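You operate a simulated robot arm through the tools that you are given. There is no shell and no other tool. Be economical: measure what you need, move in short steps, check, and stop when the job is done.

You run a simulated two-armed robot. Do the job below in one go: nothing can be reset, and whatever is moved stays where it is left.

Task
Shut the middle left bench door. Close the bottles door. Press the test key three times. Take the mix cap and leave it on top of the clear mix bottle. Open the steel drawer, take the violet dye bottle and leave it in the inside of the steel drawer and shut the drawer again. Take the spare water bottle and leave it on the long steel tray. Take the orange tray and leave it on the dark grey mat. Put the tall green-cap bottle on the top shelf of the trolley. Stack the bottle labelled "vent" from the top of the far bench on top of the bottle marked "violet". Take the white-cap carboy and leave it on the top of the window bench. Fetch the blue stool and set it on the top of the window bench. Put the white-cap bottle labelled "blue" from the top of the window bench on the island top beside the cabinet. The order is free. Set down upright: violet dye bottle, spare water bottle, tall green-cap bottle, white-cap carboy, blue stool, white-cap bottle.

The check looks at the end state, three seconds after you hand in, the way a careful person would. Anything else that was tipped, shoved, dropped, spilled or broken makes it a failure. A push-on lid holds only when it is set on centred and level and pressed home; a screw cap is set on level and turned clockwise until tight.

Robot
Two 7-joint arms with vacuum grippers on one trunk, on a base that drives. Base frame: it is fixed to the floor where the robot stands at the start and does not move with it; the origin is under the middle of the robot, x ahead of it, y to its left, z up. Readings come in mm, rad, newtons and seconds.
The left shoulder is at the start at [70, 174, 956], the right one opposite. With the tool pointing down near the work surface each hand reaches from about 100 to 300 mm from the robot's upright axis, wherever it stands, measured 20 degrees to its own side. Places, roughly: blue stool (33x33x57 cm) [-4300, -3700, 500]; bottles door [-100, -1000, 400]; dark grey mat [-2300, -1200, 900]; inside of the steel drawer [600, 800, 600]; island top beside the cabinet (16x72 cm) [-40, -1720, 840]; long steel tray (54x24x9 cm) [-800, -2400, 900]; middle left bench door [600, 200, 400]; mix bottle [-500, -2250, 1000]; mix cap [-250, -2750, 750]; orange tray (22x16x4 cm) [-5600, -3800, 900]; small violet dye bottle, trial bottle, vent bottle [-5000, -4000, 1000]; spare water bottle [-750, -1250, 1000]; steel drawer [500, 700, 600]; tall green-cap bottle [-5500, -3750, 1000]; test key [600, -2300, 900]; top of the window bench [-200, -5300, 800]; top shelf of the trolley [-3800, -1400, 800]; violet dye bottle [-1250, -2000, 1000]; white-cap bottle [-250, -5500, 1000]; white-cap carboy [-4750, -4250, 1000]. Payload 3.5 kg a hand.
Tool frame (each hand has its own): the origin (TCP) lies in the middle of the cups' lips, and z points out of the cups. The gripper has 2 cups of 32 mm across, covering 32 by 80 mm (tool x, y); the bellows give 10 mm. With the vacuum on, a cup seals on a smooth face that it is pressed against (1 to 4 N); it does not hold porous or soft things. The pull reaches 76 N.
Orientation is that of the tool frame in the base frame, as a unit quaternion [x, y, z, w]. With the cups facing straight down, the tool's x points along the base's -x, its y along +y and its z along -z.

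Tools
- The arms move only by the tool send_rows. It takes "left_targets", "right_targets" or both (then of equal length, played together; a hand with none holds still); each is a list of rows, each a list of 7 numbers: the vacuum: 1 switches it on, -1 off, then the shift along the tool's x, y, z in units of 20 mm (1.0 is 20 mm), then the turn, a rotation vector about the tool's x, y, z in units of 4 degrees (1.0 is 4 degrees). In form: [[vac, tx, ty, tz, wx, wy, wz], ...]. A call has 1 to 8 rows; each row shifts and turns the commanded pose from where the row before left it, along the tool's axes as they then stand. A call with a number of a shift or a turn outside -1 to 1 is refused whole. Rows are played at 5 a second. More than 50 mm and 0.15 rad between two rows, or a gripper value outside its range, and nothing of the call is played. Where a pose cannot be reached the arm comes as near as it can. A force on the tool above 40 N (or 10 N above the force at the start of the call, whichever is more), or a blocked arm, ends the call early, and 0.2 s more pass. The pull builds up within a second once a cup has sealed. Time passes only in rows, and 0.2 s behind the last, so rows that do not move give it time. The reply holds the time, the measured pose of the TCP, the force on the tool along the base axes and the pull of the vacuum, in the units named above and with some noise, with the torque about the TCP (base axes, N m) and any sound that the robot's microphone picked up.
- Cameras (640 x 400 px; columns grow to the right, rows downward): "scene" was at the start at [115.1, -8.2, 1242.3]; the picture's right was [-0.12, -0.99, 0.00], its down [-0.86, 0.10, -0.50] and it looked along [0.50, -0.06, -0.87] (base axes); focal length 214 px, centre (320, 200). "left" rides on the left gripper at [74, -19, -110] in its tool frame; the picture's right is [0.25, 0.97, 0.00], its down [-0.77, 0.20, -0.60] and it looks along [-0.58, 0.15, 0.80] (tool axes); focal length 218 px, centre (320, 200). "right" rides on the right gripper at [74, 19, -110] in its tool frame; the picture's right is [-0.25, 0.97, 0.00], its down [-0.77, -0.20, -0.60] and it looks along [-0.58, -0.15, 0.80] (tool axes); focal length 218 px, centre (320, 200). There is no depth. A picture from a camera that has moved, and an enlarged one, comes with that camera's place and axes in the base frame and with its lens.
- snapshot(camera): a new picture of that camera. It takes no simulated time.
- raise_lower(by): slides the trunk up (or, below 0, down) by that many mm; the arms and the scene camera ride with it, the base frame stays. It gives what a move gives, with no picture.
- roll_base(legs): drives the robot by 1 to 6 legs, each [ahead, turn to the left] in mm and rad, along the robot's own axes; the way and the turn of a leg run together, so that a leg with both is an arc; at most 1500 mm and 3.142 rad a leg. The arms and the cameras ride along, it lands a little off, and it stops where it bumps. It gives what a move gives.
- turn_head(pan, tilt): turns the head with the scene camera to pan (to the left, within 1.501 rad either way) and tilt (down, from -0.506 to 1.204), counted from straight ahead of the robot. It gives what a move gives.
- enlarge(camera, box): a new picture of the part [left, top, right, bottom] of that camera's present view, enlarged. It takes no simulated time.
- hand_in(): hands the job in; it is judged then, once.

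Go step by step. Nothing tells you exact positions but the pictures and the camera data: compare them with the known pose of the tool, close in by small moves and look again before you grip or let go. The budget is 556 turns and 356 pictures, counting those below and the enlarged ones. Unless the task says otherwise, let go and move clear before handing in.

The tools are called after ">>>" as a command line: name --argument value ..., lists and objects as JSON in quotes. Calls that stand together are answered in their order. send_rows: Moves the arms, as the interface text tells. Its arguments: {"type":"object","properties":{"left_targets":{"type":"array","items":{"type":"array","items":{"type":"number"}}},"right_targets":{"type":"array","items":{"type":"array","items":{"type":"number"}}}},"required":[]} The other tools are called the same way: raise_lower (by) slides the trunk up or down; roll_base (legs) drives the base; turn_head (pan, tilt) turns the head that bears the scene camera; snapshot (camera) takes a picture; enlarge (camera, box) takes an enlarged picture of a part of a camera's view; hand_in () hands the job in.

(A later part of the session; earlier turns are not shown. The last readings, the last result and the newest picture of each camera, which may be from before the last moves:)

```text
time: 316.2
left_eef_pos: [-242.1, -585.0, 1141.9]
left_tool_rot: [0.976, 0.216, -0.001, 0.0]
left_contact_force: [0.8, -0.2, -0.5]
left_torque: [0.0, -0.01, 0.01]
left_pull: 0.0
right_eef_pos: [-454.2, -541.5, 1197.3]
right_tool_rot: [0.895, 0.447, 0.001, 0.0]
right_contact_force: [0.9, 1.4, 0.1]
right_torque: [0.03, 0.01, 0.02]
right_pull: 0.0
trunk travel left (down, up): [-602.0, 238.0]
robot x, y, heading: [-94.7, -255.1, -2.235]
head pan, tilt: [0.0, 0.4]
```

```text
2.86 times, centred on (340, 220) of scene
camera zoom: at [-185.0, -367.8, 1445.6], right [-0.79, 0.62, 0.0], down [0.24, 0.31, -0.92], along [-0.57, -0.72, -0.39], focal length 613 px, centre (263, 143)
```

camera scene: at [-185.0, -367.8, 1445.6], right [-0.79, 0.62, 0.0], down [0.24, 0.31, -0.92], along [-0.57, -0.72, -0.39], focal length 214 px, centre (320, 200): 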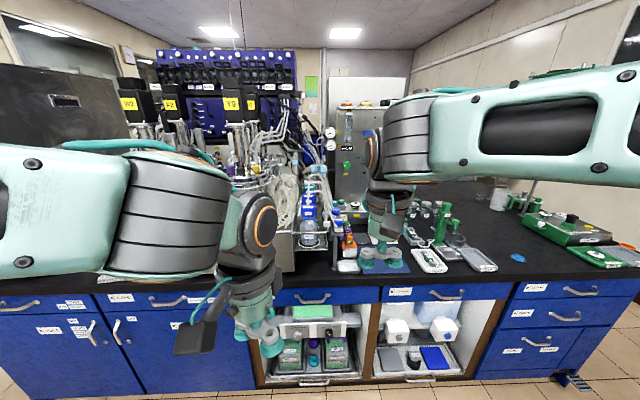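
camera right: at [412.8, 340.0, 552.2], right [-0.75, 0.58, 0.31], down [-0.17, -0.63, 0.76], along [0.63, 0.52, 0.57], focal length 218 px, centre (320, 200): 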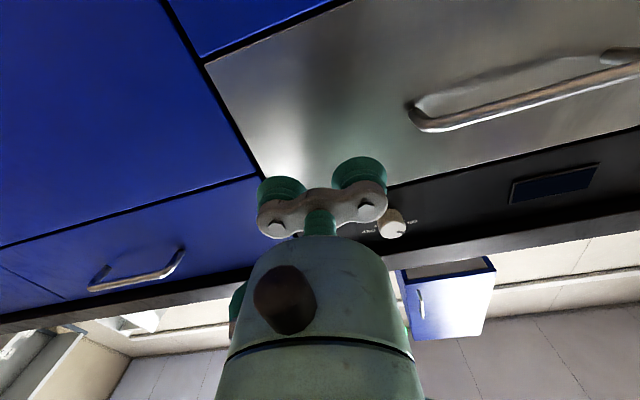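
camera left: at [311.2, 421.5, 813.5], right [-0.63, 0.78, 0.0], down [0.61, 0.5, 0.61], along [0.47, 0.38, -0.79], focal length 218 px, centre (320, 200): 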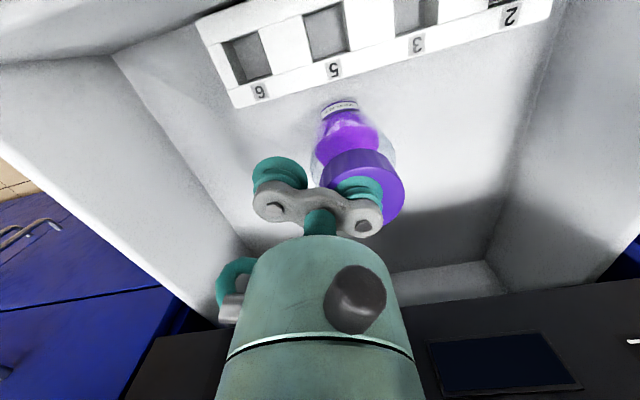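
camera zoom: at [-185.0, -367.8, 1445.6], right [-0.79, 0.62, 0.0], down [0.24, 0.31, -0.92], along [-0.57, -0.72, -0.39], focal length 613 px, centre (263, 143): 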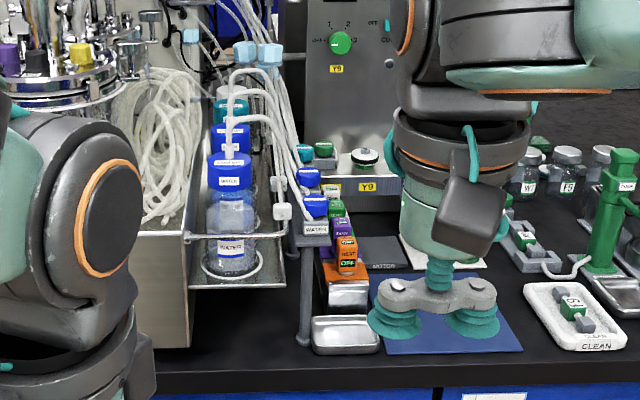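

The WATER bottles stand in a tray at the side of the rig. I'll drive closer, moving the left hand out of the line of sight.

>>> send_rows --left_targets '[[-1, 0.5, 1, -1, 0, 0, 0], [-1, 0.5, 1, -1, 0, 0, 0], [-1, 0.5, 1, -1, 0, 0, 0], [-1, 0.5, 1, -1, 0, 0, 0], [-1, 0.5, 1, -1, 0, 0, 0], [-1, 0.5, 1, -1, 0, 0, 0]]' --right_targets '[[-1, 0.5, -1, -1, 0, 0, 0], [-1, 0.5, -1, -1, 0, 0, 0], [-1, 0.5, -1, -1, 0, 0, 0], [-1, 0.5, -1, -1, 0, 0, 0], [-1, 0.5, -1, -1, 0, 0, 0], [-1, 0.5, -1, -1, 0, 0, 0]]'

>>> roll_base --legs '[[300, 0]]'

>>> turn_head --pan 0.0 --tilt 0.5

>>> snapshot --camera "scene"

>>> enlarge --camera "scene" --box '[260, 130, 400, 290]'

```text
time: 317.6
left_eef_pos: [-160.8, -668.8, 1227.9]
left_tool_rot: [0.976, 0.216, -0.001, -0.002]
left_contact_force: [0.6, -0.2, 0.9]
left_torque: [0.03, -0.02, 0.03]
left_pull: 0.0
left hand out of reach, approached as far as the arm can: row 5, 6
right_eef_pos: [-531.8, -467.3, 1277.6]
right_tool_rot: [0.895, 0.447, 0.001, -0.001]
right_contact_force: [0.5, -0.5, 0.0]
right_torque: [0.03, 0.01, 0.0]
right_pull: 0.1
right hand out of reach, approached as far as the arm can: row 4, 5, 6
trunk travel left (down, up): [-602.0, 238.0]
robot x, y, heading: [-96.0, -254.5, -2.241]
head pan, tilt: [0.0, 0.4]
```

```text
time: 319.6
left_eef_pos: [-345.5, -900.2, 1227.4]
left_tool_rot: [0.976, 0.216, -0.002, 0.0]
left_contact_force: [0.4, -0.2, 0.0]
left_torque: [0.02, 0.01, 0.0]
left_pull: 0.1
right_eef_pos: [-716.4, -697.9, 1277.4]
right_tool_rot: [0.895, 0.445, 0.001, 0.001]
right_contact_force: [0.4, 0.5, -0.5]
right_torque: [0.01, 0.0, -0.01]
right_pull: 0.2
trunk travel left (down, up): [-602.0, 238.0]
robot x, y, heading: [-281.5, -489.2, -2.237]
head pan, tilt: [0.0, 0.4]
```

```text
time: 320.3
left_eef_pos: [-345.7, -901.9, 1228.4]
left_tool_rot: [0.976, 0.217, -0.001, 0.0]
left_contact_force: [0.5, -0.1, -0.6]
left_torque: [-0.01, -0.01, 0.0]
left_pull: 0.1
right_eef_pos: [-715.9, -699.6, 1276.2]
right_tool_rot: [0.895, 0.446, 0.002, -0.001]
right_contact_force: [0.0, -0.5, 0.4]
right_torque: [0.0, -0.05, -0.02]
right_pull: 0.1
trunk travel left (down, up): [-602.0, 238.0]
robot x, y, heading: [-280.3, -490.6, -2.239]
head pan, tilt: [0.0, 0.499]
```

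```text
260 pictures are left
camera scene: at [-369.3, -601.5, 1436.5], right [-0.79, 0.62, 0.0], down [0.3, 0.38, -0.88], along [-0.54, -0.69, -0.48], focal length 214 px, centre (320, 200)
```

scene: 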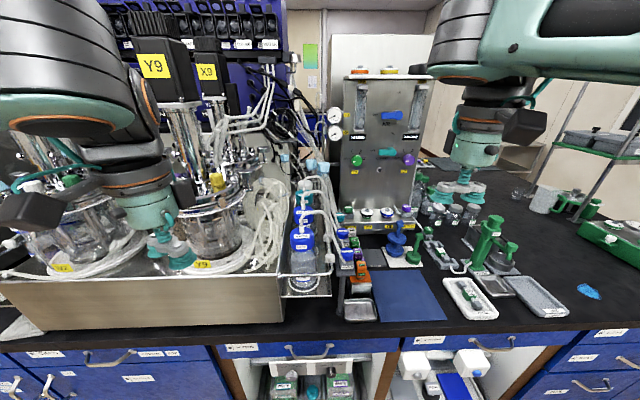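

```text
2.50 times, centred on (330, 210) of scene
camera zoom: at [-369.3, -601.5, 1436.5], right [-0.79, 0.62, 0.0], down [0.3, 0.38, -0.88], along [-0.54, -0.69, -0.48], focal length 536 px, centre (295, 175)
```

zoom: 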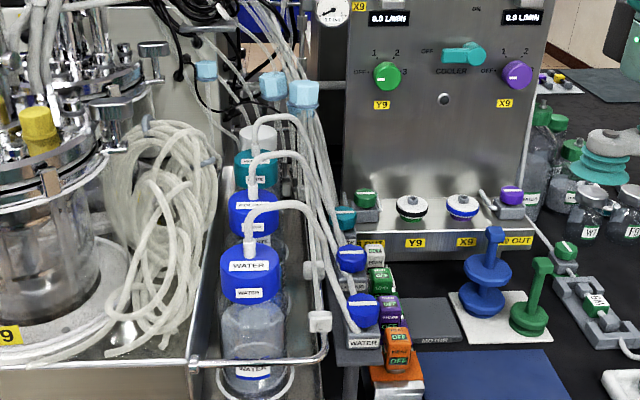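

>>> enlarge --camera "scene" --box '[280, 170, 340, 220]'

>>> enlarge --camera "scene" --box '[280, 220, 360, 300]'

```text
8.00 times, centred on (310, 195) of scene
camera zoom: at [-369.3, -601.5, 1436.5], right [-0.79, 0.62, 0.0], down [0.3, 0.38, -0.88], along [-0.54, -0.69, -0.48], focal length 1716 px, centre (400, 240)
```

zoom: 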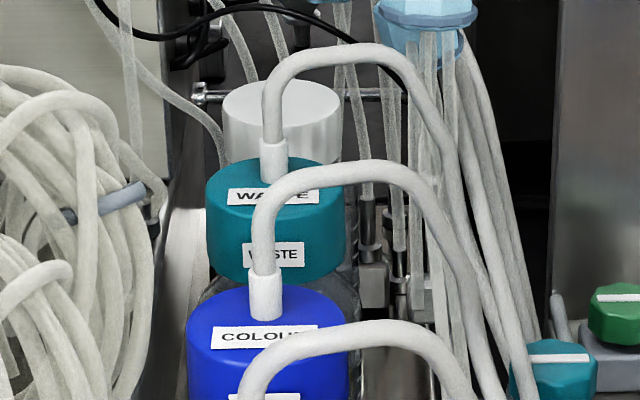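

```text
5.00 times, centred on (320, 260) of scene
camera zoom: at [-369.3, -601.5, 1436.5], right [-0.79, 0.62, 0.0], down [0.3, 0.38, -0.88], along [-0.54, -0.69, -0.48], focal length 1072 px, centre (320, -100)
```

zoom: 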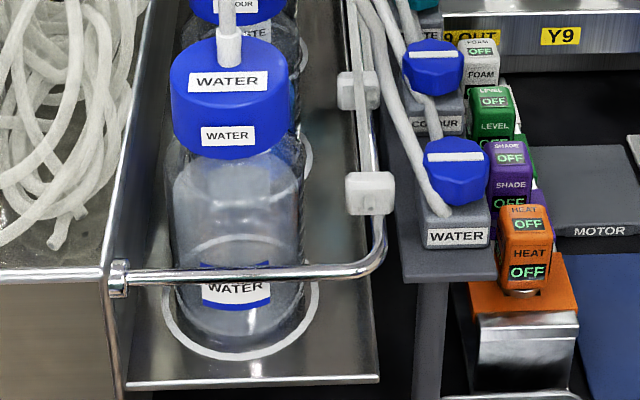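

WATER, COLOUR and WASTE bottles have tubes; a plain white-lidded one stands behind. I need better position data; the right hand's camera gives a second view.

>>> snapshot --camera "right"

>>> snapshot --camera "left"

```text
256 pictures are left
camera right: at [-658.4, -653.0, 1387.6], right [0.62, -0.78, 0.0], down [-0.63, -0.5, 0.6], along [-0.47, -0.37, -0.8], focal length 218 px, centre (320, 200)
```

right: 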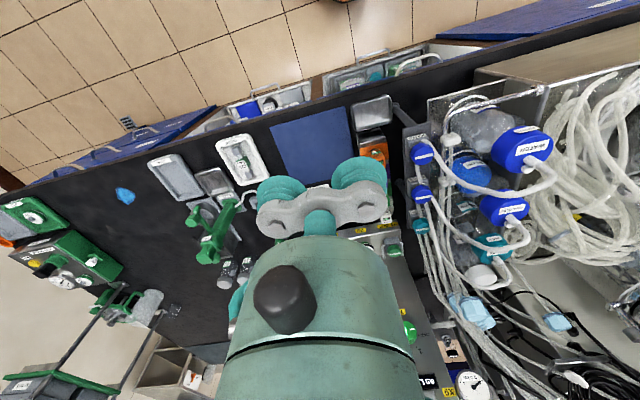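

```text
255 pictures are left
camera left: at [-288.4, -854.9, 1338.2], right [0.64, -0.77, 0.0], down [-0.61, -0.51, 0.61], along [-0.47, -0.39, -0.8], focal length 218 px, centre (320, 200)
```

left: 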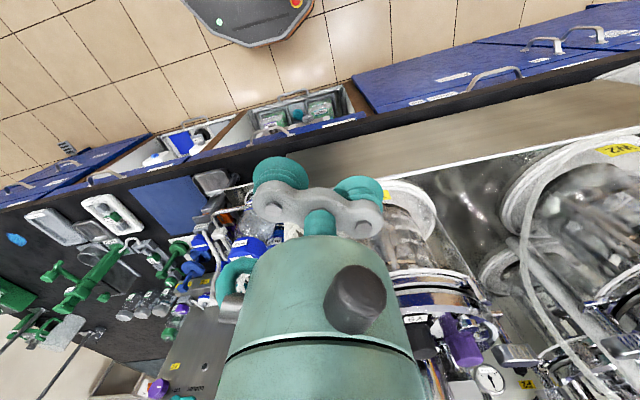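

>>> enlarge --camera "right" --box '[410, 90, 570, 300]'

```text
1.90 times, centred on (490, 195) of right
camera zoom: at [-658.4, -653.0, 1387.6], right [0.62, -0.78, 0.0], down [-0.63, -0.5, 0.6], along [-0.47, -0.37, -0.8], focal length 416 px, centre (-4, 210)
```

zoom: 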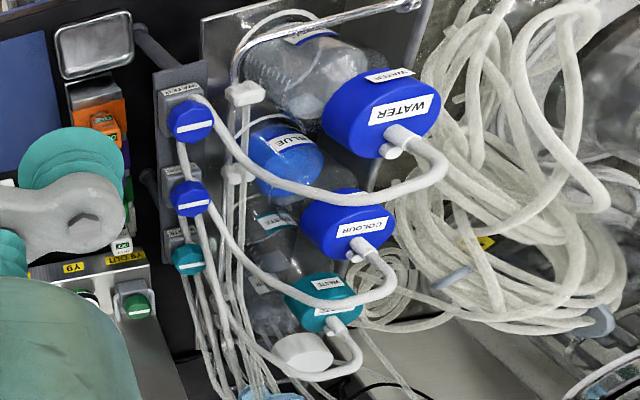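

Triangulated: the lidded bottle without a tube has its white lid at about [-761,-1182,1115], with tubes and light-blue connectors close by. I look closer at what hangs above it.

>>> enlarge --camera "scene" --box '[250, 30, 390, 200]'

```text
2.35 times, centred on (320, 115) of scene
camera zoom: at [-369.3, -601.5, 1436.5], right [-0.79, 0.62, 0.0], down [0.3, 0.38, -0.88], along [-0.54, -0.69, -0.48], focal length 505 px, centre (320, 400)
```

zoom: 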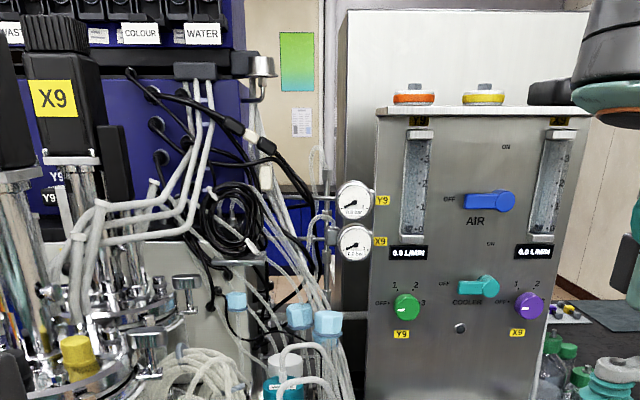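

Plan: take it with the right arm, shoulder leading. First raise the trunk fully and fold the right hand outwards to the right.

>>> raise_lower --by 235

>>> send_rows --right_targets '[[-1, 0.7, -1, 0, 0, 0, 0], [-1, 0.7, -1, 0, 0, 0, 0], [-1, 0.7, -1, 0, 0, 0, 0], [-1, 0.7, -1, 0, 0, 0, 0], [-1, 0.7, -1, 0, 0, 0, 0], [-1, 0.7, -1, 0, 0, 0, 0], [-1, 0.7, -1, 0, 0, 0, 0], [-1, 0.7, -1, 0, 0, 0, 0]]'

>>> snapshot --camera "scene"

```text
time: 322.7
left_eef_pos: [-345.7, -901.4, 1463.3]
left_tool_rot: [0.976, 0.216, -0.001, -0.001]
left_contact_force: [-0.7, -1.0, 0.5]
left_torque: [-0.01, 0.02, -0.01]
left_pull: 0.1
right_eef_pos: [-716.1, -700.2, 1512.7]
right_tool_rot: [0.895, 0.446, 0.001, 0.0]
right_contact_force: [-0.6, 0.7, -0.1]
right_torque: [0.0, 0.0, 0.02]
right_pull: 0.0
trunk travel left (down, up): [-837.0, 3.0]
robot x, y, heading: [-282.6, -489.0, -2.235]
head pan, tilt: [0.0, 0.499]
```

```text
time: 324.5
left_eef_pos: [-346.5, -900.7, 1462.4]
left_tool_rot: [0.976, 0.217, -0.001, 0.0]
left_contact_force: [-0.3, -0.5, 0.4]
left_torque: [-0.03, -0.04, -0.01]
left_pull: 0.1
right_eef_pos: [-835.4, -612.2, 1475.6]
right_tool_rot: [0.895, 0.447, 0.001, 0.001]
right_contact_force: [0.2, -0.3, 0.1]
right_torque: [-0.03, -0.02, 0.01]
right_pull: 0.1
right hand out of reach, approached as far as the arm can: row 1, 2, 3, 4, 5, 6, 7, 8
trunk travel left (down, up): [-837.0, 3.0]
robot x, y, heading: [-279.8, -490.4, -2.238]
head pan, tilt: [0.0, 0.499]
```

```text
252 pictures are left
camera scene: at [-369.7, -600.6, 1671.5], right [-0.79, 0.62, 0.0], down [0.3, 0.38, -0.88], along [-0.54, -0.69, -0.48], focal length 214 px, centre (320, 200)
```

scene: 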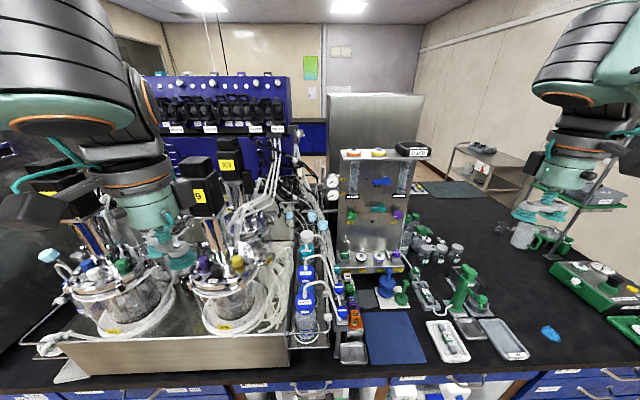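

Much clearer from above. Enlarging the bottle column.

>>> enlarge --camera "scene" --box '[270, 190, 350, 260]'

```text
5.71 times, centred on (310, 225) of scene
camera zoom: at [-369.7, -600.6, 1671.5], right [-0.79, 0.62, 0.0], down [0.3, 0.38, -0.88], along [-0.54, -0.69, -0.48], focal length 1226 px, centre (377, 57)
```

zoom: 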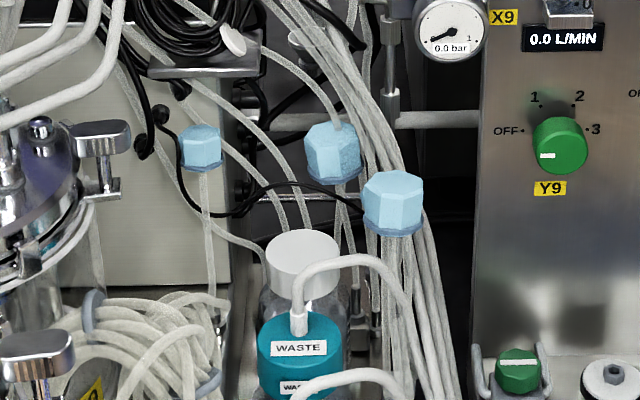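

I lower the right hand a little so it can fold out to the right before the base turns.

>>> send_rows --right_targets '[[-1, 0.3, -0.5, 1, 0, 0, 0], [-1, 0.3, -0.5, 1, 0, 0, 0], [-1, 0.5, -0.5, 1, 0, 0, 0], [-1, 0.8, -0.5, 1, 0, 0, 0], [-1, 1, -0.5, 1, 0, 0, 0], [-1, 1, -0.5, 0, 0, 0, 0], [-1, 1, -0.5, 0, 0, 0, 0], [-1, 1, -0.3, 0, 0, 0, 0]]'

>>> send_rows --right_targets '[[-1, 0.5, -0.3, 0, 0, 0, 1], [-1, 0.5, -0.3, 0, 0, 0, 1], [-1, 0.5, -0.3, 0, 0, 0, 1], [-1, 0, 0, 0, 0, 0, 1], [-1, 0, 0, 0, 0, 0, 1], [-1, 0, 0, 0, 0, 0, 1], [-1, 0, 0, 0, 0, 0, 1], [-1, 0, 0, 0, 0, 0, 1]]'

```text
time: 326.3
left_eef_pos: [-347.5, -900.1, 1463.7]
left_tool_rot: [0.976, 0.217, -0.001, 0.001]
left_contact_force: [0.0, 0.0, 0.1]
left_torque: [0.01, 0.0, 0.0]
left_pull: 0.1
right_eef_pos: [-853.7, -548.3, 1341.1]
right_tool_rot: [0.895, 0.446, 0.002, 0.001]
right_contact_force: [0.5, -0.5, -0.6]
right_torque: [-0.01, -0.02, 0.0]
right_pull: 0.1
right hand out of reach, approached as far as the arm can: row 2, 3, 4, 5, 6, 7, 8
trunk travel left (down, up): [-837.0, 3.0]
robot x, y, heading: [-281.2, -491.0, -2.235]
head pan, tilt: [0.0, 0.499]
```

```text
time: 328.1
left_eef_pos: [-347.4, -901.2, 1464.0]
left_tool_rot: [0.976, 0.216, -0.001, 0.0]
left_contact_force: [-0.6, -0.3, -1.1]
left_torque: [0.02, 0.0, 0.03]
left_pull: 0.0
right_eef_pos: [-855.2, -542.8, 1330.0]
right_tool_rot: [0.983, 0.182, 0.0, -0.001]
right_contact_force: [0.6, -1.3, -0.7]
right_torque: [0.0, 0.01, -0.05]
right_pull: 0.2
right hand out of reach, approached as far as the arm can: row 1, 2, 3
trunk travel left (down, up): [-837.0, 3.0]
robot x, y, heading: [-280.3, -486.4, -2.242]
head pan, tilt: [0.0, 0.499]
```

Turn part way and drive up to the island, then look before extending.

>>> roll_base --legs '[[0, 0.452], [150, 0]]'

>>> send_rows --right_targets '[[-1, 0, 0, 0, 0, 0, 1], [-1, 0, 0, 0, 0, 0, 1], [-1, 0, 0, 0, 0, 0, 1], [-1, 0, 0, 0, 0, 0, 1], [-1, 0, 0, 0, 0, 0, 1], [-1, 0, 0, 0, 0, 0, 1], [-1, 0, 0, 0, 0, 0, 1], [-1, 0, 0, 0, 0, 0, 1]]'

>>> turn_head --pan -0.5 --tilt 0.6

>>> snapshot --camera "scene"

```text
time: 330.8
left_eef_pos: [-190.6, -1031.2, 1463.8]
left_tool_rot: [0.903, 0.43, -0.002, 0.002]
left_contact_force: [0.1, 0.7, 0.3]
left_torque: [-0.01, -0.02, -0.04]
left_pull: 0.1
right_eef_pos: [-804.8, -933.0, 1330.8]
right_tool_rot: [0.917, 0.398, 0.001, 0.001]
right_contact_force: [0.7, 0.6, 0.7]
right_torque: [-0.01, -0.01, 0.02]
right_pull: 0.0
trunk travel left (down, up): [-837.0, 3.0]
robot x, y, heading: [-313.2, -636.5, -1.785]
head pan, tilt: [0.0, 0.499]
```

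```text
time: 332.6
left_eef_pos: [-192.3, -1034.6, 1463.1]
left_tool_rot: [0.903, 0.43, -0.001, 0.001]
left_contact_force: [0.4, -1.1, 0.1]
left_torque: [0.0, 0.0, 0.02]
left_pull: 0.0
right_eef_pos: [-807.0, -934.8, 1329.8]
right_tool_rot: [0.991, 0.13, 0.001, 0.0]
right_contact_force: [0.4, -0.1, 0.4]
right_torque: [0.0, 0.03, 0.01]
right_pull: 0.0
trunk travel left (down, up): [-837.0, 3.0]
robot x, y, heading: [-311.8, -635.4, -1.785]
head pan, tilt: [0.0, 0.499]
```

```text
time: 333.6
left_eef_pos: [-190.8, -1035.1, 1463.6]
left_tool_rot: [0.903, 0.43, -0.001, 0.0]
left_contact_force: [-0.5, -0.4, 0.1]
left_torque: [0.03, -0.01, 0.0]
left_pull: 0.0
right_eef_pos: [-805.9, -934.9, 1329.8]
right_tool_rot: [0.991, 0.132, 0.001, 0.0]
right_contact_force: [0.6, 0.2, 0.3]
right_torque: [-0.03, -0.02, 0.02]
right_pull: 0.1
trunk travel left (down, up): [-837.0, 3.0]
robot x, y, heading: [-312.5, -637.4, -1.788]
head pan, tilt: [-0.499, 0.6]
```

```text
250 pictures are left
camera scene: at [-382.2, -751.9, 1662.4], right [-0.76, 0.65, 0.0], down [0.37, 0.43, -0.83], along [-0.54, -0.62, -0.56], focal length 214 px, centre (320, 200)
```

scene: 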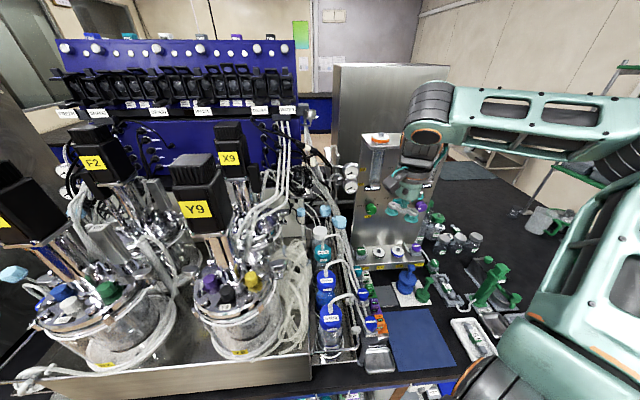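

The robot stands at the right spot. I extend the right hand outwards, then turn the base the remaining angle so the hand swings in over the bottle column at z 1330.

>>> send_rows --right_targets '[[-1, -0.93, -0.51, 0, 0, 0, 0], [-1, -0.93, -0.51, 0, 0, 0, 0], [-1, -0.93, -0.51, 0, 0, 0, 0], [-1, -0.93, -0.51, 0, 0, 0, 0], [-1, -0.93, -0.51, 0, 0, 0, 0], [-1, -0.93, -0.51, 0, 0, 0, 0], [-1, -0.93, -0.51, 0, 0, 0, 0]]'

>>> roll_base --legs '[[0, 0.36]]'

>>> turn_head --pan -0.8 --tilt 0.7

>>> snapshot --camera "scene"

>>> snapshot --camera "right"

```text
time: 335.1
left_eef_pos: [-192.1, -1033.9, 1462.6]
left_tool_rot: [0.903, 0.431, 0.0, 0.0]
left_contact_force: [-0.2, 0.5, 0.2]
left_torque: [0.03, 0.03, 0.01]
left_pull: 0.0
right_eef_pos: [-949.9, -914.7, 1323.5]
right_tool_rot: [0.991, 0.13, 0.002, -0.001]
right_contact_force: [0.3, 0.9, 1.0]
right_torque: [0.0, 0.0, -0.04]
right_pull: 0.1
right hand out of reach, approached as far as the arm can: row 1, 2, 3
trunk travel left (down, up): [-837.0, 3.0]
robot x, y, heading: [-310.1, -639.0, -1.789]
head pan, tilt: [-0.499, 0.6]
```

```text
time: 336.5
left_eef_pos: [-84.5, -968.3, 1463.9]
left_tool_rot: [0.838, 0.545, -0.011, 0.004]
left_contact_force: [0.1, -1.0, 0.2]
left_torque: [0.0, 0.07, 0.0]
left_pull: 0.0
right_eef_pos: [-845.9, -1046.6, 1335.7]
right_tool_rot: [0.967, 0.253, -0.003, -0.001]
right_contact_force: [11.9, 61.6, 16.1]
right_torque: [-7.46, 1.36, -0.84]
right_pull: 0.0
trunk travel left (down, up): [-837.0, 3.0]
robot x, y, heading: [-313.7, -631.5, -1.54]
head pan, tilt: [-0.499, 0.6]
stopped in leg 1: the force on the tool passed its limit at 111 N (the readings are from after the stop); the commanded pose is now the measured one
```

```text
time: 337.3
left_eef_pos: [-84.9, -964.9, 1465.6]
left_tool_rot: [0.838, 0.545, -0.011, 0.005]
left_contact_force: [0.0, -0.8, -0.3]
left_torque: [0.02, -0.01, -0.02]
left_pull: 0.0
right_eef_pos: [-845.3, -1047.6, 1335.4]
right_tool_rot: [0.967, 0.255, -0.003, 0.002]
right_contact_force: [19.6, 63.9, 19.0]
right_torque: [-7.67, 2.49, -0.66]
right_pull: 0.0
trunk travel left (down, up): [-837.0, 3.0]
robot x, y, heading: [-316.6, -632.7, -1.537]
head pan, tilt: [-0.799, 0.7]
```

```text
249 pictures are left
camera scene: at [-360.3, -720.2, 1655.9], right [-0.72, 0.69, -0.01], down [0.44, 0.45, -0.78], along [-0.53, -0.56, -0.63], focal length 214 px, centre (320, 200)
```

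scene: 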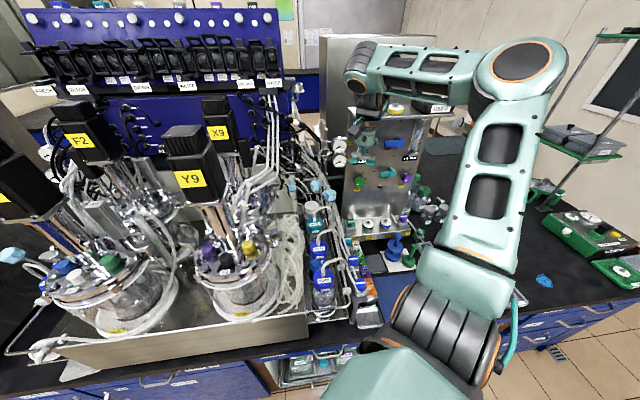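

```text
248 pictures are left
camera right: at [-772.5, -1027.2, 1445.0], right [0.26, -0.97, 0.0], down [-0.77, -0.2, 0.61], along [-0.59, -0.16, -0.79], focal length 218 px, centre (320, 200)
```

right: 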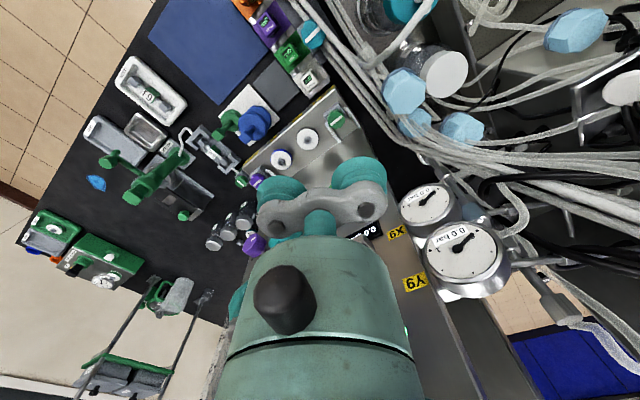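

The hand ran into the flowmeter stand. I reverse the turn to relieve the contact.

>>> roll_base --legs '[[0, -0.15]]'

>>> snapshot --camera "scene"

```text
time: 338.3
left_eef_pos: [-132.3, -1021.8, 1456.9]
left_tool_rot: [0.876, 0.483, -0.008, -0.005]
left_contact_force: [0.9, 0.4, 0.4]
left_torque: [0.03, 0.05, 0.01]
left_pull: 0.0
right_eef_pos: [-899.1, -987.5, 1331.1]
right_tool_rot: [0.983, 0.185, -0.004, -0.008]
right_contact_force: [0.8, -0.6, 1.0]
right_torque: [0.02, 0.06, 0.02]
right_pull: 0.0
trunk travel left (down, up): [-837.0, 3.0]
robot x, y, heading: [-314.1, -633.8, -1.683]
head pan, tilt: [-0.799, 0.7]
```

```text
247 pictures are left
camera scene: at [-372.2, -741.0, 1654.0], right [-0.61, 0.79, 0.01], down [0.5, 0.4, -0.77], along [-0.61, -0.47, -0.64], focal length 214 px, centre (320, 200)
```

scene: 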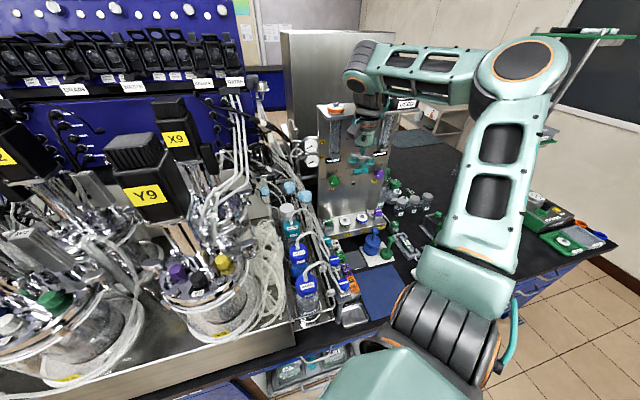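

Contact relieved. From this picture the white lid is at [-771,-1201,1110]. I'll retract the hand towards me, then turn the rest of the way.

>>> send_rows --right_targets '[[-1, 0.92, -0.55, 0, 0, 0, 0], [-1, 0.92, -0.55, 0, 0, 0, 0], [-1, 0.92, -0.55, 0, 0, 0, 0], [-1, 0.92, -0.55, 0, 0, 0, 0], [-1, 0.92, -0.55, 0, 0, 0, 0], [-1, 0.92, -0.55, 0, 0, 0, 0], [-1, 0.92, -0.55, 0, 0, 0, 0]]'

>>> roll_base --legs '[[0, 0.2], [0, 0.18]]'

>>> snapshot --camera "scene"

>>> snapshot --camera "right"

```text
time: 339.9
left_eef_pos: [-144.8, -1016.5, 1460.0]
left_tool_rot: [0.876, 0.482, -0.004, -0.001]
left_contact_force: [-0.8, 0.0, 0.5]
left_torque: [-0.03, -0.04, -0.02]
left_pull: 0.0
right_eef_pos: [-837.5, -981.5, 1305.8]
right_tool_rot: [0.983, 0.185, 0.002, -0.006]
right_contact_force: [-0.4, 0.7, 0.9]
right_torque: [-0.02, -0.04, 0.0]
right_pull: 0.0
right hand out of reach, approached as far as the arm can: row 1, 2, 3, 4, 5, 6, 7
trunk travel left (down, up): [-837.0, 3.0]
robot x, y, heading: [-313.5, -637.3, -1.685]
head pan, tilt: [-0.799, 0.7]
```

```text
time: 341.8
left_eef_pos: [-16.5, -928.0, 1461.5]
left_tool_rot: [0.768, 0.64, -0.004, 0.001]
left_contact_force: [-0.2, 1.5, 0.2]
left_torque: [0.0, -0.03, 0.03]
left_pull: 0.0
right_eef_pos: [-670.0, -1152.5, 1305.7]
right_tool_rot: [0.93, 0.368, 0.0, -0.006]
right_contact_force: [0.8, -0.2, -0.2]
right_torque: [-0.01, 0.0, 0.0]
right_pull: 0.1
trunk travel left (down, up): [-837.0, 3.0]
robot x, y, heading: [-309.5, -634.0, -1.303]
head pan, tilt: [-0.799, 0.7]
```

```text
246 pictures are left
camera scene: at [-344.7, -756.3, 1653.7], right [-0.86, 0.51, 0.0], down [0.33, 0.56, -0.76], along [-0.39, -0.66, -0.64], focal length 214 px, centre (320, 200)
```

scene: 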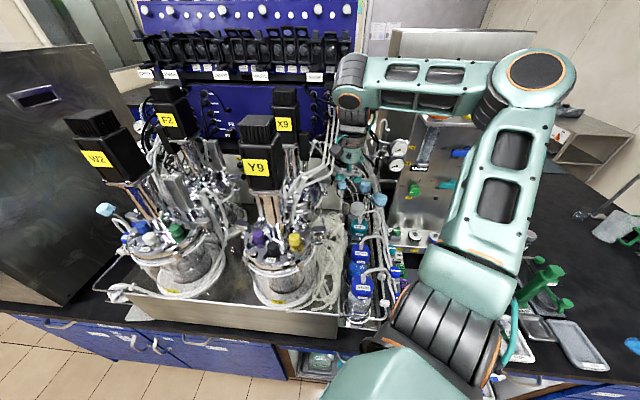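

```text
245 pictures are left
camera right: at [-603.8, -1117.4, 1416.4], right [0.48, -0.88, -0.01], down [-0.7, -0.39, 0.6], along [-0.53, -0.28, -0.8], focal length 218 px, centre (320, 200)
```

right: 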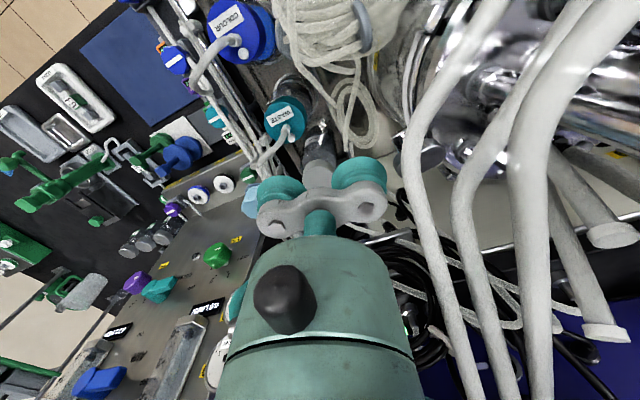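

The hand is over the bottle area at z 1306 with clear space below. Move above the white lid.

>>> send_rows --right_targets '[[-1, -0.89, -0.48, 0, 0, 0, 0], [-1, -0.89, -0.48, 0, 0, 0, 0], [-1, -0.89, -0.48, 0, 0, 0, 0], [-1, -0.89, -0.48, 0, 0, 0, 0], [-1, -0.89, -0.48, 0, 0, 0, 0], [-1, -0.89, -0.48, 0, 0, 0, 0], [-1, 0, 0, 0, 0, 0, 0]]'

>>> snapshot --camera "right"

>>> enlarge --camera "scene" --box '[310, 110, 430, 260]'

```text
time: 343.4
left_eef_pos: [-13.4, -925.7, 1460.5]
left_tool_rot: [0.768, 0.64, -0.005, 0.0]
left_contact_force: [0.1, 0.4, 0.4]
left_torque: [-0.03, 0.01, 0.04]
left_pull: 0.1
right_eef_pos: [-786.2, -1186.4, 1307.0]
right_tool_rot: [0.93, 0.368, 0.0, -0.006]
right_contact_force: [-0.6, -0.8, -0.2]
right_torque: [0.02, -0.02, -0.01]
right_pull: 0.0
right hand out of reach, approached as far as the arm can: row 2
trunk travel left (down, up): [-837.0, 3.0]
robot x, y, heading: [-310.8, -634.9, -1.306]
head pan, tilt: [-0.799, 0.7]
```

```text
244 pictures are left
camera right: at [-719.1, -1150.7, 1416.7], right [0.48, -0.88, -0.01], down [-0.7, -0.39, 0.6], along [-0.53, -0.28, -0.8], focal length 218 px, centre (320, 200)
```

right: 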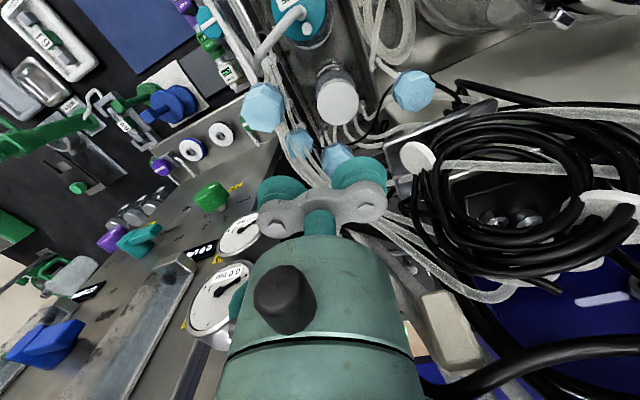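

```text
2.67 times, centred on (370, 185) of scene
camera zoom: at [-342.9, -755.3, 1653.8], right [-0.86, 0.51, 0.0], down [0.33, 0.56, -0.77], along [-0.39, -0.66, -0.64], focal length 572 px, centre (187, 240)
```

zoom: 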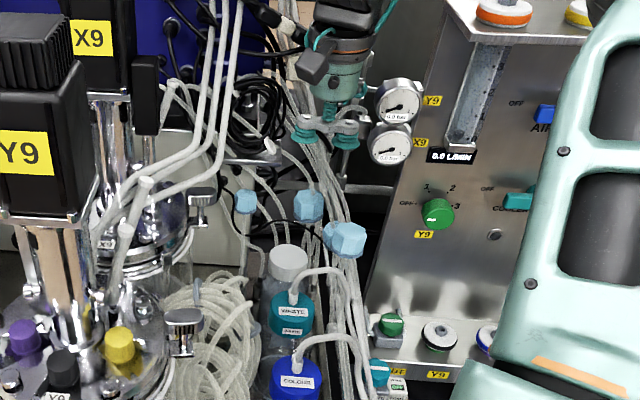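

The held cup is within 2 mm of the lid's axis. A tiny yaw to balance clearances, then down in steps.

>>> send_rows --right_targets '[[-1, 0, 0, 1, 0, 0, -1], [-1, 0, 0, 1, 0, 0, -1], [-1, 0, 0, 1, 0, 0, 0], [-1, 0, 0, 1, 0, 0, 0], [-1, 0, 0, 0.5, 0, 0, 0], [-1, 0, 0, 0, 0, 0, 0]]'

>>> snapshot --camera "right"

>>> enlarge --camera "scene" --box '[320, 140, 420, 240]'

```text
time: 344.8
left_eef_pos: [-12.6, -926.5, 1458.9]
left_tool_rot: [0.768, 0.64, -0.005, 0.0]
left_contact_force: [-0.5, 0.4, -0.2]
left_torque: [0.0, 0.02, 0.0]
left_pull: 0.0
right_eef_pos: [-785.6, -1184.5, 1216.6]
right_tool_rot: [0.902, 0.432, 0.0, -0.006]
right_contact_force: [-0.2, 0.3, -0.6]
right_torque: [0.01, -0.02, -0.02]
right_pull: 0.0
trunk travel left (down, up): [-837.0, 3.0]
robot x, y, heading: [-310.6, -629.8, -1.302]
head pan, tilt: [-0.799, 0.7]
```

```text
242 pictures are left
camera right: at [-725.5, -1141.1, 1326.8], right [0.59, -0.8, -0.01], down [-0.64, -0.48, 0.6], along [-0.49, -0.35, -0.8], focal length 218 px, centre (320, 200)
```

right: 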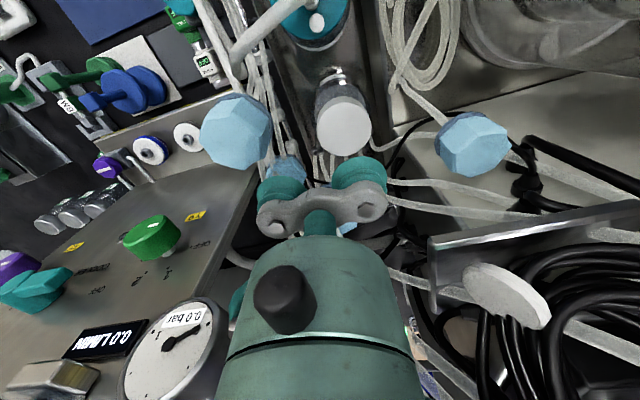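

```text
4.00 times, centred on (370, 190) of scene
camera zoom: at [-342.9, -755.4, 1653.8], right [-0.86, 0.51, 0.0], down [0.33, 0.56, -0.76], along [-0.39, -0.66, -0.64], focal length 858 px, centre (120, 240)
```

zoom: 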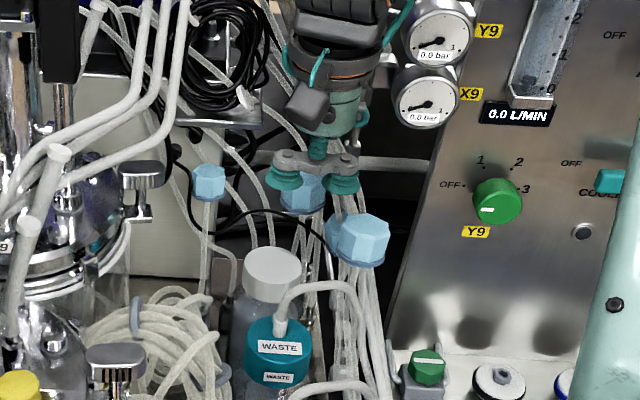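

>>> send_rows --right_targets '[[1, 0, 0, 1, 0, 0, 0], [1, 0, 0, 1, 0, 0, 0], [1, 0, 0, 1, 0, 0, 0], [1, 0, 0, 0.5, 0, 0, 0], [1, 0, 0, 0, 0, 0, 0]]'

>>> snapshot --camera "right"

>>> enlarge --camera "scene" --box '[320, 140, 420, 240]'

```text
time: 346.0
left_eef_pos: [-13.5, -927.4, 1461.1]
left_tool_rot: [0.769, 0.64, -0.005, -0.001]
left_contact_force: [0.3, -0.1, -0.4]
left_torque: [0.0, 0.0, 0.01]
left_pull: 0.0
right_eef_pos: [-786.8, -1183.6, 1146.4]
right_tool_rot: [0.902, 0.432, -0.001, -0.007]
right_contact_force: [-0.6, 0.3, 0.2]
right_torque: [0.02, 0.02, -0.02]
right_pull: 0.0
trunk travel left (down, up): [-837.0, 3.0]
robot x, y, heading: [-313.6, -634.7, -1.303]
head pan, tilt: [-0.799, 0.7]
```

```text
240 pictures are left
camera right: at [-725.3, -1140.2, 1256.6], right [0.59, -0.8, -0.01], down [-0.64, -0.48, 0.6], along [-0.49, -0.35, -0.8], focal length 218 px, centre (320, 200)
```

right: 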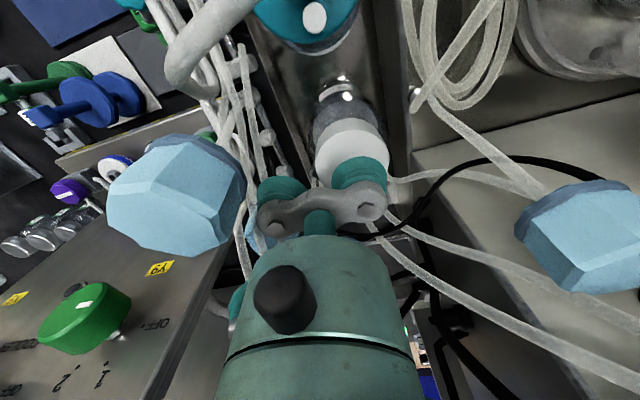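

```text
4.00 times, centred on (370, 190) of scene
camera zoom: at [-343.2, -755.4, 1653.8], right [-0.86, 0.51, 0.0], down [0.33, 0.56, -0.76], along [-0.39, -0.66, -0.64], focal length 858 px, centre (120, 240)
```

zoom: 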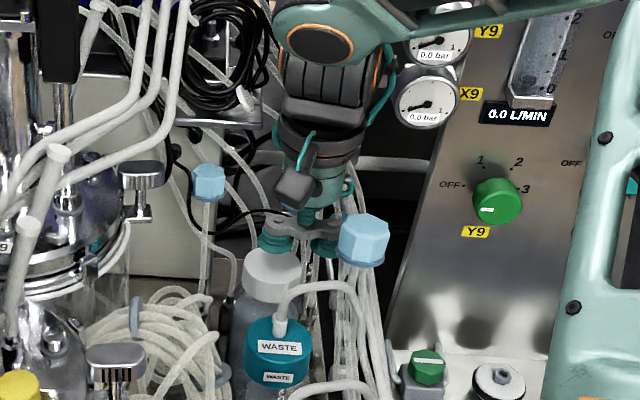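

>>> send_rows --right_targets '[[1, 0, 0.05, 0.6, 0, 0, 0], [1, 0, 0, 0.5, 0, 0, 0], [1, 0, 0, 0.3, 0, 0, 0], [1, 0, 0, 0.2, 0, 0, 0], [1, 0, 0, 0.2, 0, 0, 0], [1, 0, 0, 0, 0, 0, 0]]'

```text
time: 347.4
left_eef_pos: [-12.4, -923.3, 1461.1]
left_tool_rot: [0.769, 0.639, -0.007, 0.001]
left_contact_force: [0.6, -0.8, -0.1]
left_torque: [0.01, 0.05, 0.0]
left_pull: 0.0
right_eef_pos: [-784.8, -1180.1, 1112.7]
right_tool_rot: [0.902, 0.431, -0.002, -0.005]
right_contact_force: [-2.4, 3.7, 18.2]
right_torque: [-0.76, -1.0, 0.07]
right_pull: 38.0
trunk travel left (down, up): [-837.0, 3.0]
robot x, y, heading: [-309.4, -636.0, -1.309]
head pan, tilt: [-0.799, 0.7]
```

Sealed at 38 N. Lifting slowly.

>>> send_rows --right_targets '[[1, 0, 0, -0.5, 0, 0, 0], [1, 0, 0, -0.5, 0, 0, 0], [1, 0, 0, -0.5, 0, 0, 0], [1, 0, 0, -0.5, 0, 0, 0], [1, 0, 0, -0.5, 0, 0, 0], [1, 0, 0, 0, 0, 0, 0]]'

>>> enlarge --camera "scene" --box '[320, 140, 420, 240]'

```text
time: 348.8
left_eef_pos: [-14.4, -926.6, 1460.9]
left_tool_rot: [0.768, 0.64, -0.005, 0.0]
left_contact_force: [-0.5, 0.0, 0.1]
left_torque: [0.02, 0.05, 0.02]
left_pull: 0.0
right_eef_pos: [-786.7, -1185.8, 1160.6]
right_tool_rot: [0.902, 0.432, 0.0, -0.006]
right_contact_force: [0.1, 0.2, -4.1]
right_torque: [-0.36, -0.71, 0.07]
right_pull: 37.7
trunk travel left (down, up): [-837.0, 3.0]
robot x, y, heading: [-312.9, -631.3, -1.303]
head pan, tilt: [-0.799, 0.7]
```

```text
4.00 times, centred on (370, 190) of scene
camera zoom: at [-343.2, -755.8, 1653.8], right [-0.86, 0.51, 0.0], down [0.33, 0.56, -0.76], along [-0.39, -0.66, -0.64], focal length 858 px, centre (120, 240)
```

zoom: 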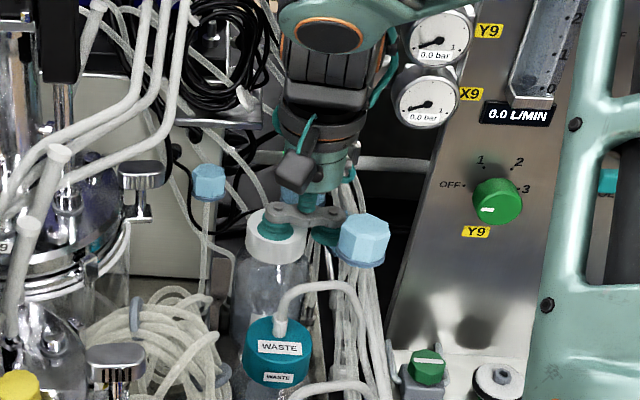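

It comes up freely (about 4 N). Continue lifting.

>>> send_rows --right_targets '[[1, 0, 0, -1, 0, 0, 0], [1, 0, 0, -1, 0, 0, 0], [1, 0, 0, -1, 0, 0, 0], [1, 0, 0, -1, 0, 0, 0], [1, 0, 0, -1, 0, 0, 0], [1, 0, 0, 0, 0, 0, 0]]'

>>> send_rows --right_targets '[[1, 0, 0, -1, 0, 0, 0], [1, 0, 0, -1, 0, 0, 0], [1, 0, 0, -1, 0, 0, 0], [1, 0, 0, -1, 0, 0, 0], [1, 0, 0, -1, 0, 0, 0], [1, 0, 0, 0, 0, 0, 0]]'

>>> snapshot --camera "scene"

```text
time: 350.2
left_eef_pos: [-13.7, -928.5, 1460.9]
left_tool_rot: [0.768, 0.641, -0.005, 0.0]
left_contact_force: [-0.1, -0.7, -0.2]
left_torque: [0.0, -0.01, 0.02]
left_pull: 0.0
right_eef_pos: [-785.5, -1186.8, 1260.0]
right_tool_rot: [0.902, 0.432, 0.001, -0.006]
right_contact_force: [0.4, 0.2, -4.1]
right_torque: [-0.36, -0.7, 0.07]
right_pull: 38.0
trunk travel left (down, up): [-837.0, 3.0]
robot x, y, heading: [-311.8, -634.4, -1.304]
head pan, tilt: [-0.799, 0.7]
```

```text
time: 351.6
left_eef_pos: [-13.6, -928.6, 1460.4]
left_tool_rot: [0.768, 0.64, -0.004, 0.0]
left_contact_force: [-0.3, 0.1, -0.4]
left_torque: [0.02, 0.01, -0.01]
left_pull: 0.0
right_eef_pos: [-784.7, -1187.9, 1360.4]
right_tool_rot: [0.902, 0.431, 0.001, -0.006]
right_contact_force: [0.5, 0.3, -4.2]
right_torque: [-0.32, -0.7, 0.05]
right_pull: 37.8
trunk travel left (down, up): [-837.0, 3.0]
robot x, y, heading: [-309.4, -633.9, -1.303]
head pan, tilt: [-0.799, 0.7]
```

```text
237 pictures are left
camera scene: at [-343.9, -756.5, 1653.7], right [-0.86, 0.51, 0.0], down [0.33, 0.56, -0.76], along [-0.39, -0.66, -0.64], focal length 214 px, centre (320, 200)
```

scene: 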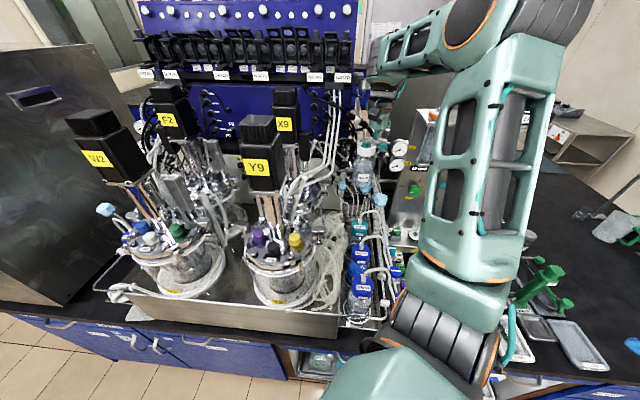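

Bottle raised clear (bottom ≈ z 1205). I raise slightly more, draw it towards me over the other lids, then back the base away.

>>> send_rows --right_targets '[[1, 0, 0, -0.7, 0, 0, 0], [1, 1, 0, 0, 0, 0, 0], [1, 1, 0, 0, 0, 0, 0], [1, 1, 0, 0, 0, 0, 0], [1, 1, 0, 0, 0, 0, 0], [1, 1, 0, 0, 0, 0, 0], [1, 1, 0, 0, 0, 0, 0], [1, 0, 0, 0, 0, 0, 0]]'

>>> snapshot --camera "scene"

```text
time: 353.4
left_eef_pos: [-13.9, -927.2, 1460.8]
left_tool_rot: [0.768, 0.64, -0.005, 0.0]
left_contact_force: [0.5, -1.0, -0.2]
left_torque: [0.03, 0.0, 0.01]
left_pull: 0.1
right_eef_pos: [-709.4, -1094.1, 1375.1]
right_tool_rot: [0.902, 0.432, 0.001, -0.006]
right_contact_force: [-0.5, 0.2, -4.8]
right_torque: [-0.33, -0.7, 0.03]
right_pull: 37.6
trunk travel left (down, up): [-837.0, 3.0]
robot x, y, heading: [-309.6, -633.3, -1.304]
head pan, tilt: [-0.799, 0.7]
```

```text
236 pictures are left
camera scene: at [-343.7, -756.3, 1653.7], right [-0.86, 0.51, 0.0], down [0.33, 0.56, -0.76], along [-0.39, -0.66, -0.64], focal length 214 px, centre (320, 200)
```

scene: 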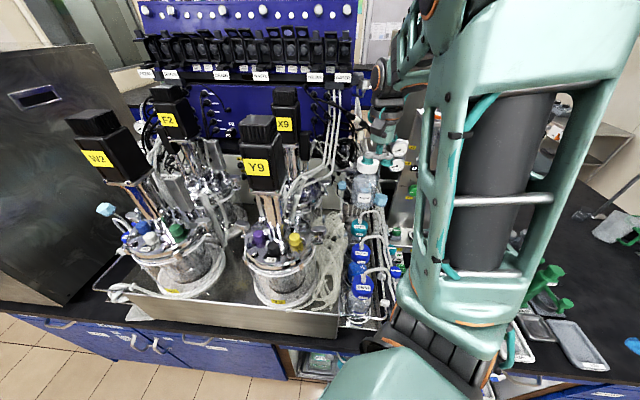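

Now back the base off 300 mm.

>>> roll_base --legs '[[-350, 0]]'

>>> turn_head --pan -0.7 --tilt 0.5

>>> snapshot --camera "scene"

```text
time: 355.6
left_eef_pos: [-105.3, -591.1, 1458.6]
left_tool_rot: [0.767, 0.641, -0.004, -0.001]
left_contact_force: [-0.6, 0.2, 0.4]
left_torque: [0.0, 0.02, -0.01]
left_pull: 0.0
right_eef_pos: [-801.6, -760.3, 1373.7]
right_tool_rot: [0.901, 0.433, 0.0, -0.007]
right_contact_force: [0.6, -0.2, -4.5]
right_torque: [-0.3, -0.72, 0.03]
right_pull: 37.8
trunk travel left (down, up): [-837.0, 3.0]
robot x, y, heading: [-405.8, -295.5, -1.302]
head pan, tilt: [-0.799, 0.7]
```

```text
time: 356.4
left_eef_pos: [-105.1, -588.6, 1460.5]
left_tool_rot: [0.767, 0.641, -0.005, -0.001]
left_contact_force: [0.5, 0.1, -0.1]
left_torque: [0.0, 0.05, -0.01]
left_pull: 0.0
right_eef_pos: [-801.1, -758.1, 1375.6]
right_tool_rot: [0.901, 0.433, 0.001, -0.007]
right_contact_force: [-0.5, 0.1, -4.8]
right_torque: [-0.3, -0.67, 0.05]
right_pull: 37.8
trunk travel left (down, up): [-837.0, 3.0]
robot x, y, heading: [-405.4, -294.9, -1.304]
head pan, tilt: [-0.7, 0.499]
```

```text
235 pictures are left
camera scene: at [-431.0, -427.1, 1671.4], right [-0.91, 0.42, 0.0], down [0.2, 0.44, -0.88], along [-0.37, -0.8, -0.48], focal length 214 px, centre (320, 200)
```

scene: 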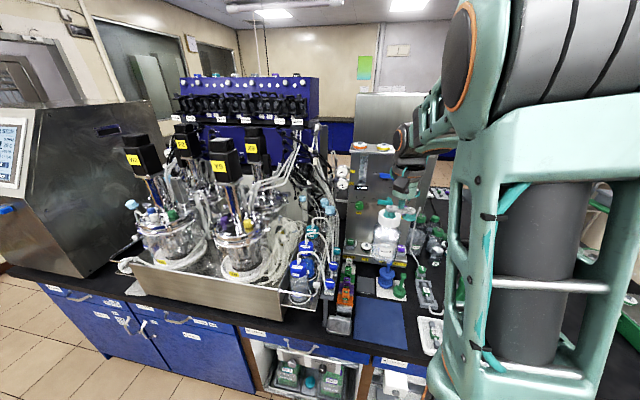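

The panel and rig look undisturbed. I lower the trunk, draw the bottle in, then drive round the island's right end to the tray side.

>>> raise_lower --by -200

>>> send_rows --right_targets '[[1, 1, 0.73, 0, 0, 0, 0], [1, 1, 0.73, 0, 0, 0, 0], [1, 1, 0.73, 0, 0, 0, 0], [1, 1, 0.73, 0, 0, 0, 0], [1, 1, 0.73, 0, 0, 0, 0], [1, 1, 0.73, 0, 0, 0, 0], [1, 1, 0.73, 0, 0, 0, 0], [1, 1, 0.73, 0, 0, 0, 0]]'

>>> roll_base --legs '[[0, 0.68], [1500, 0], [1000, 0], [0, -1.61]]'

```text
time: 358.5
left_eef_pos: [-106.1, -588.2, 1259.9]
left_tool_rot: [0.768, 0.641, -0.005, 0.0]
left_contact_force: [-0.3, -0.3, -0.8]
left_torque: [-0.02, -0.05, 0.0]
left_pull: 0.1
right_eef_pos: [-801.4, -757.2, 1174.5]
right_tool_rot: [0.901, 0.433, 0.001, -0.005]
right_contact_force: [0.2, -0.1, -4.2]
right_torque: [-0.29, -0.7, 0.07]
right_pull: 37.9
trunk travel left (down, up): [-637.0, 203.0]
robot x, y, heading: [-403.4, -294.4, -1.302]
head pan, tilt: [-0.7, 0.499]
```

```text
time: 360.3
left_eef_pos: [-105.2, -587.3, 1259.9]
left_tool_rot: [0.767, 0.642, -0.005, -0.001]
left_contact_force: [0.0, -0.1, -0.8]
left_torque: [0.04, 0.01, 0.0]
left_pull: 0.0
right_eef_pos: [-630.6, -734.5, 1163.5]
right_tool_rot: [0.904, 0.427, 0.021, -0.008]
right_contact_force: [0.0, 0.6, -4.2]
right_torque: [-0.31, -0.63, -0.01]
right_pull: 37.3
right hand out of reach, approached as far as the arm can: row 7, 8
trunk travel left (down, up): [-637.0, 203.0]
robot x, y, heading: [-404.8, -295.1, -1.304]
head pan, tilt: [-0.7, 0.499]
```

```text
time: 378.4
left_eef_pos: [1607.2, -2146.0, 1259.8]
left_tool_rot: [0.972, 0.237, -0.004, -0.003]
left_contact_force: [-0.4, 0.1, -0.3]
left_torque: [0.02, 0.01, 0.01]
left_pull: 0.1
right_eef_pos: [1172.9, -1821.7, 1165.4]
right_tool_rot: [1.0, -0.012, 0.02, 0.006]
right_contact_force: [0.8, -0.1, -5.2]
right_torque: [-0.74, -0.12, 0.03]
right_pull: 37.9
trunk travel left (down, up): [-637.0, 203.0]
robot x, y, heading: [1655.6, -1730.3, -2.218]
head pan, tilt: [-0.7, 0.499]
```

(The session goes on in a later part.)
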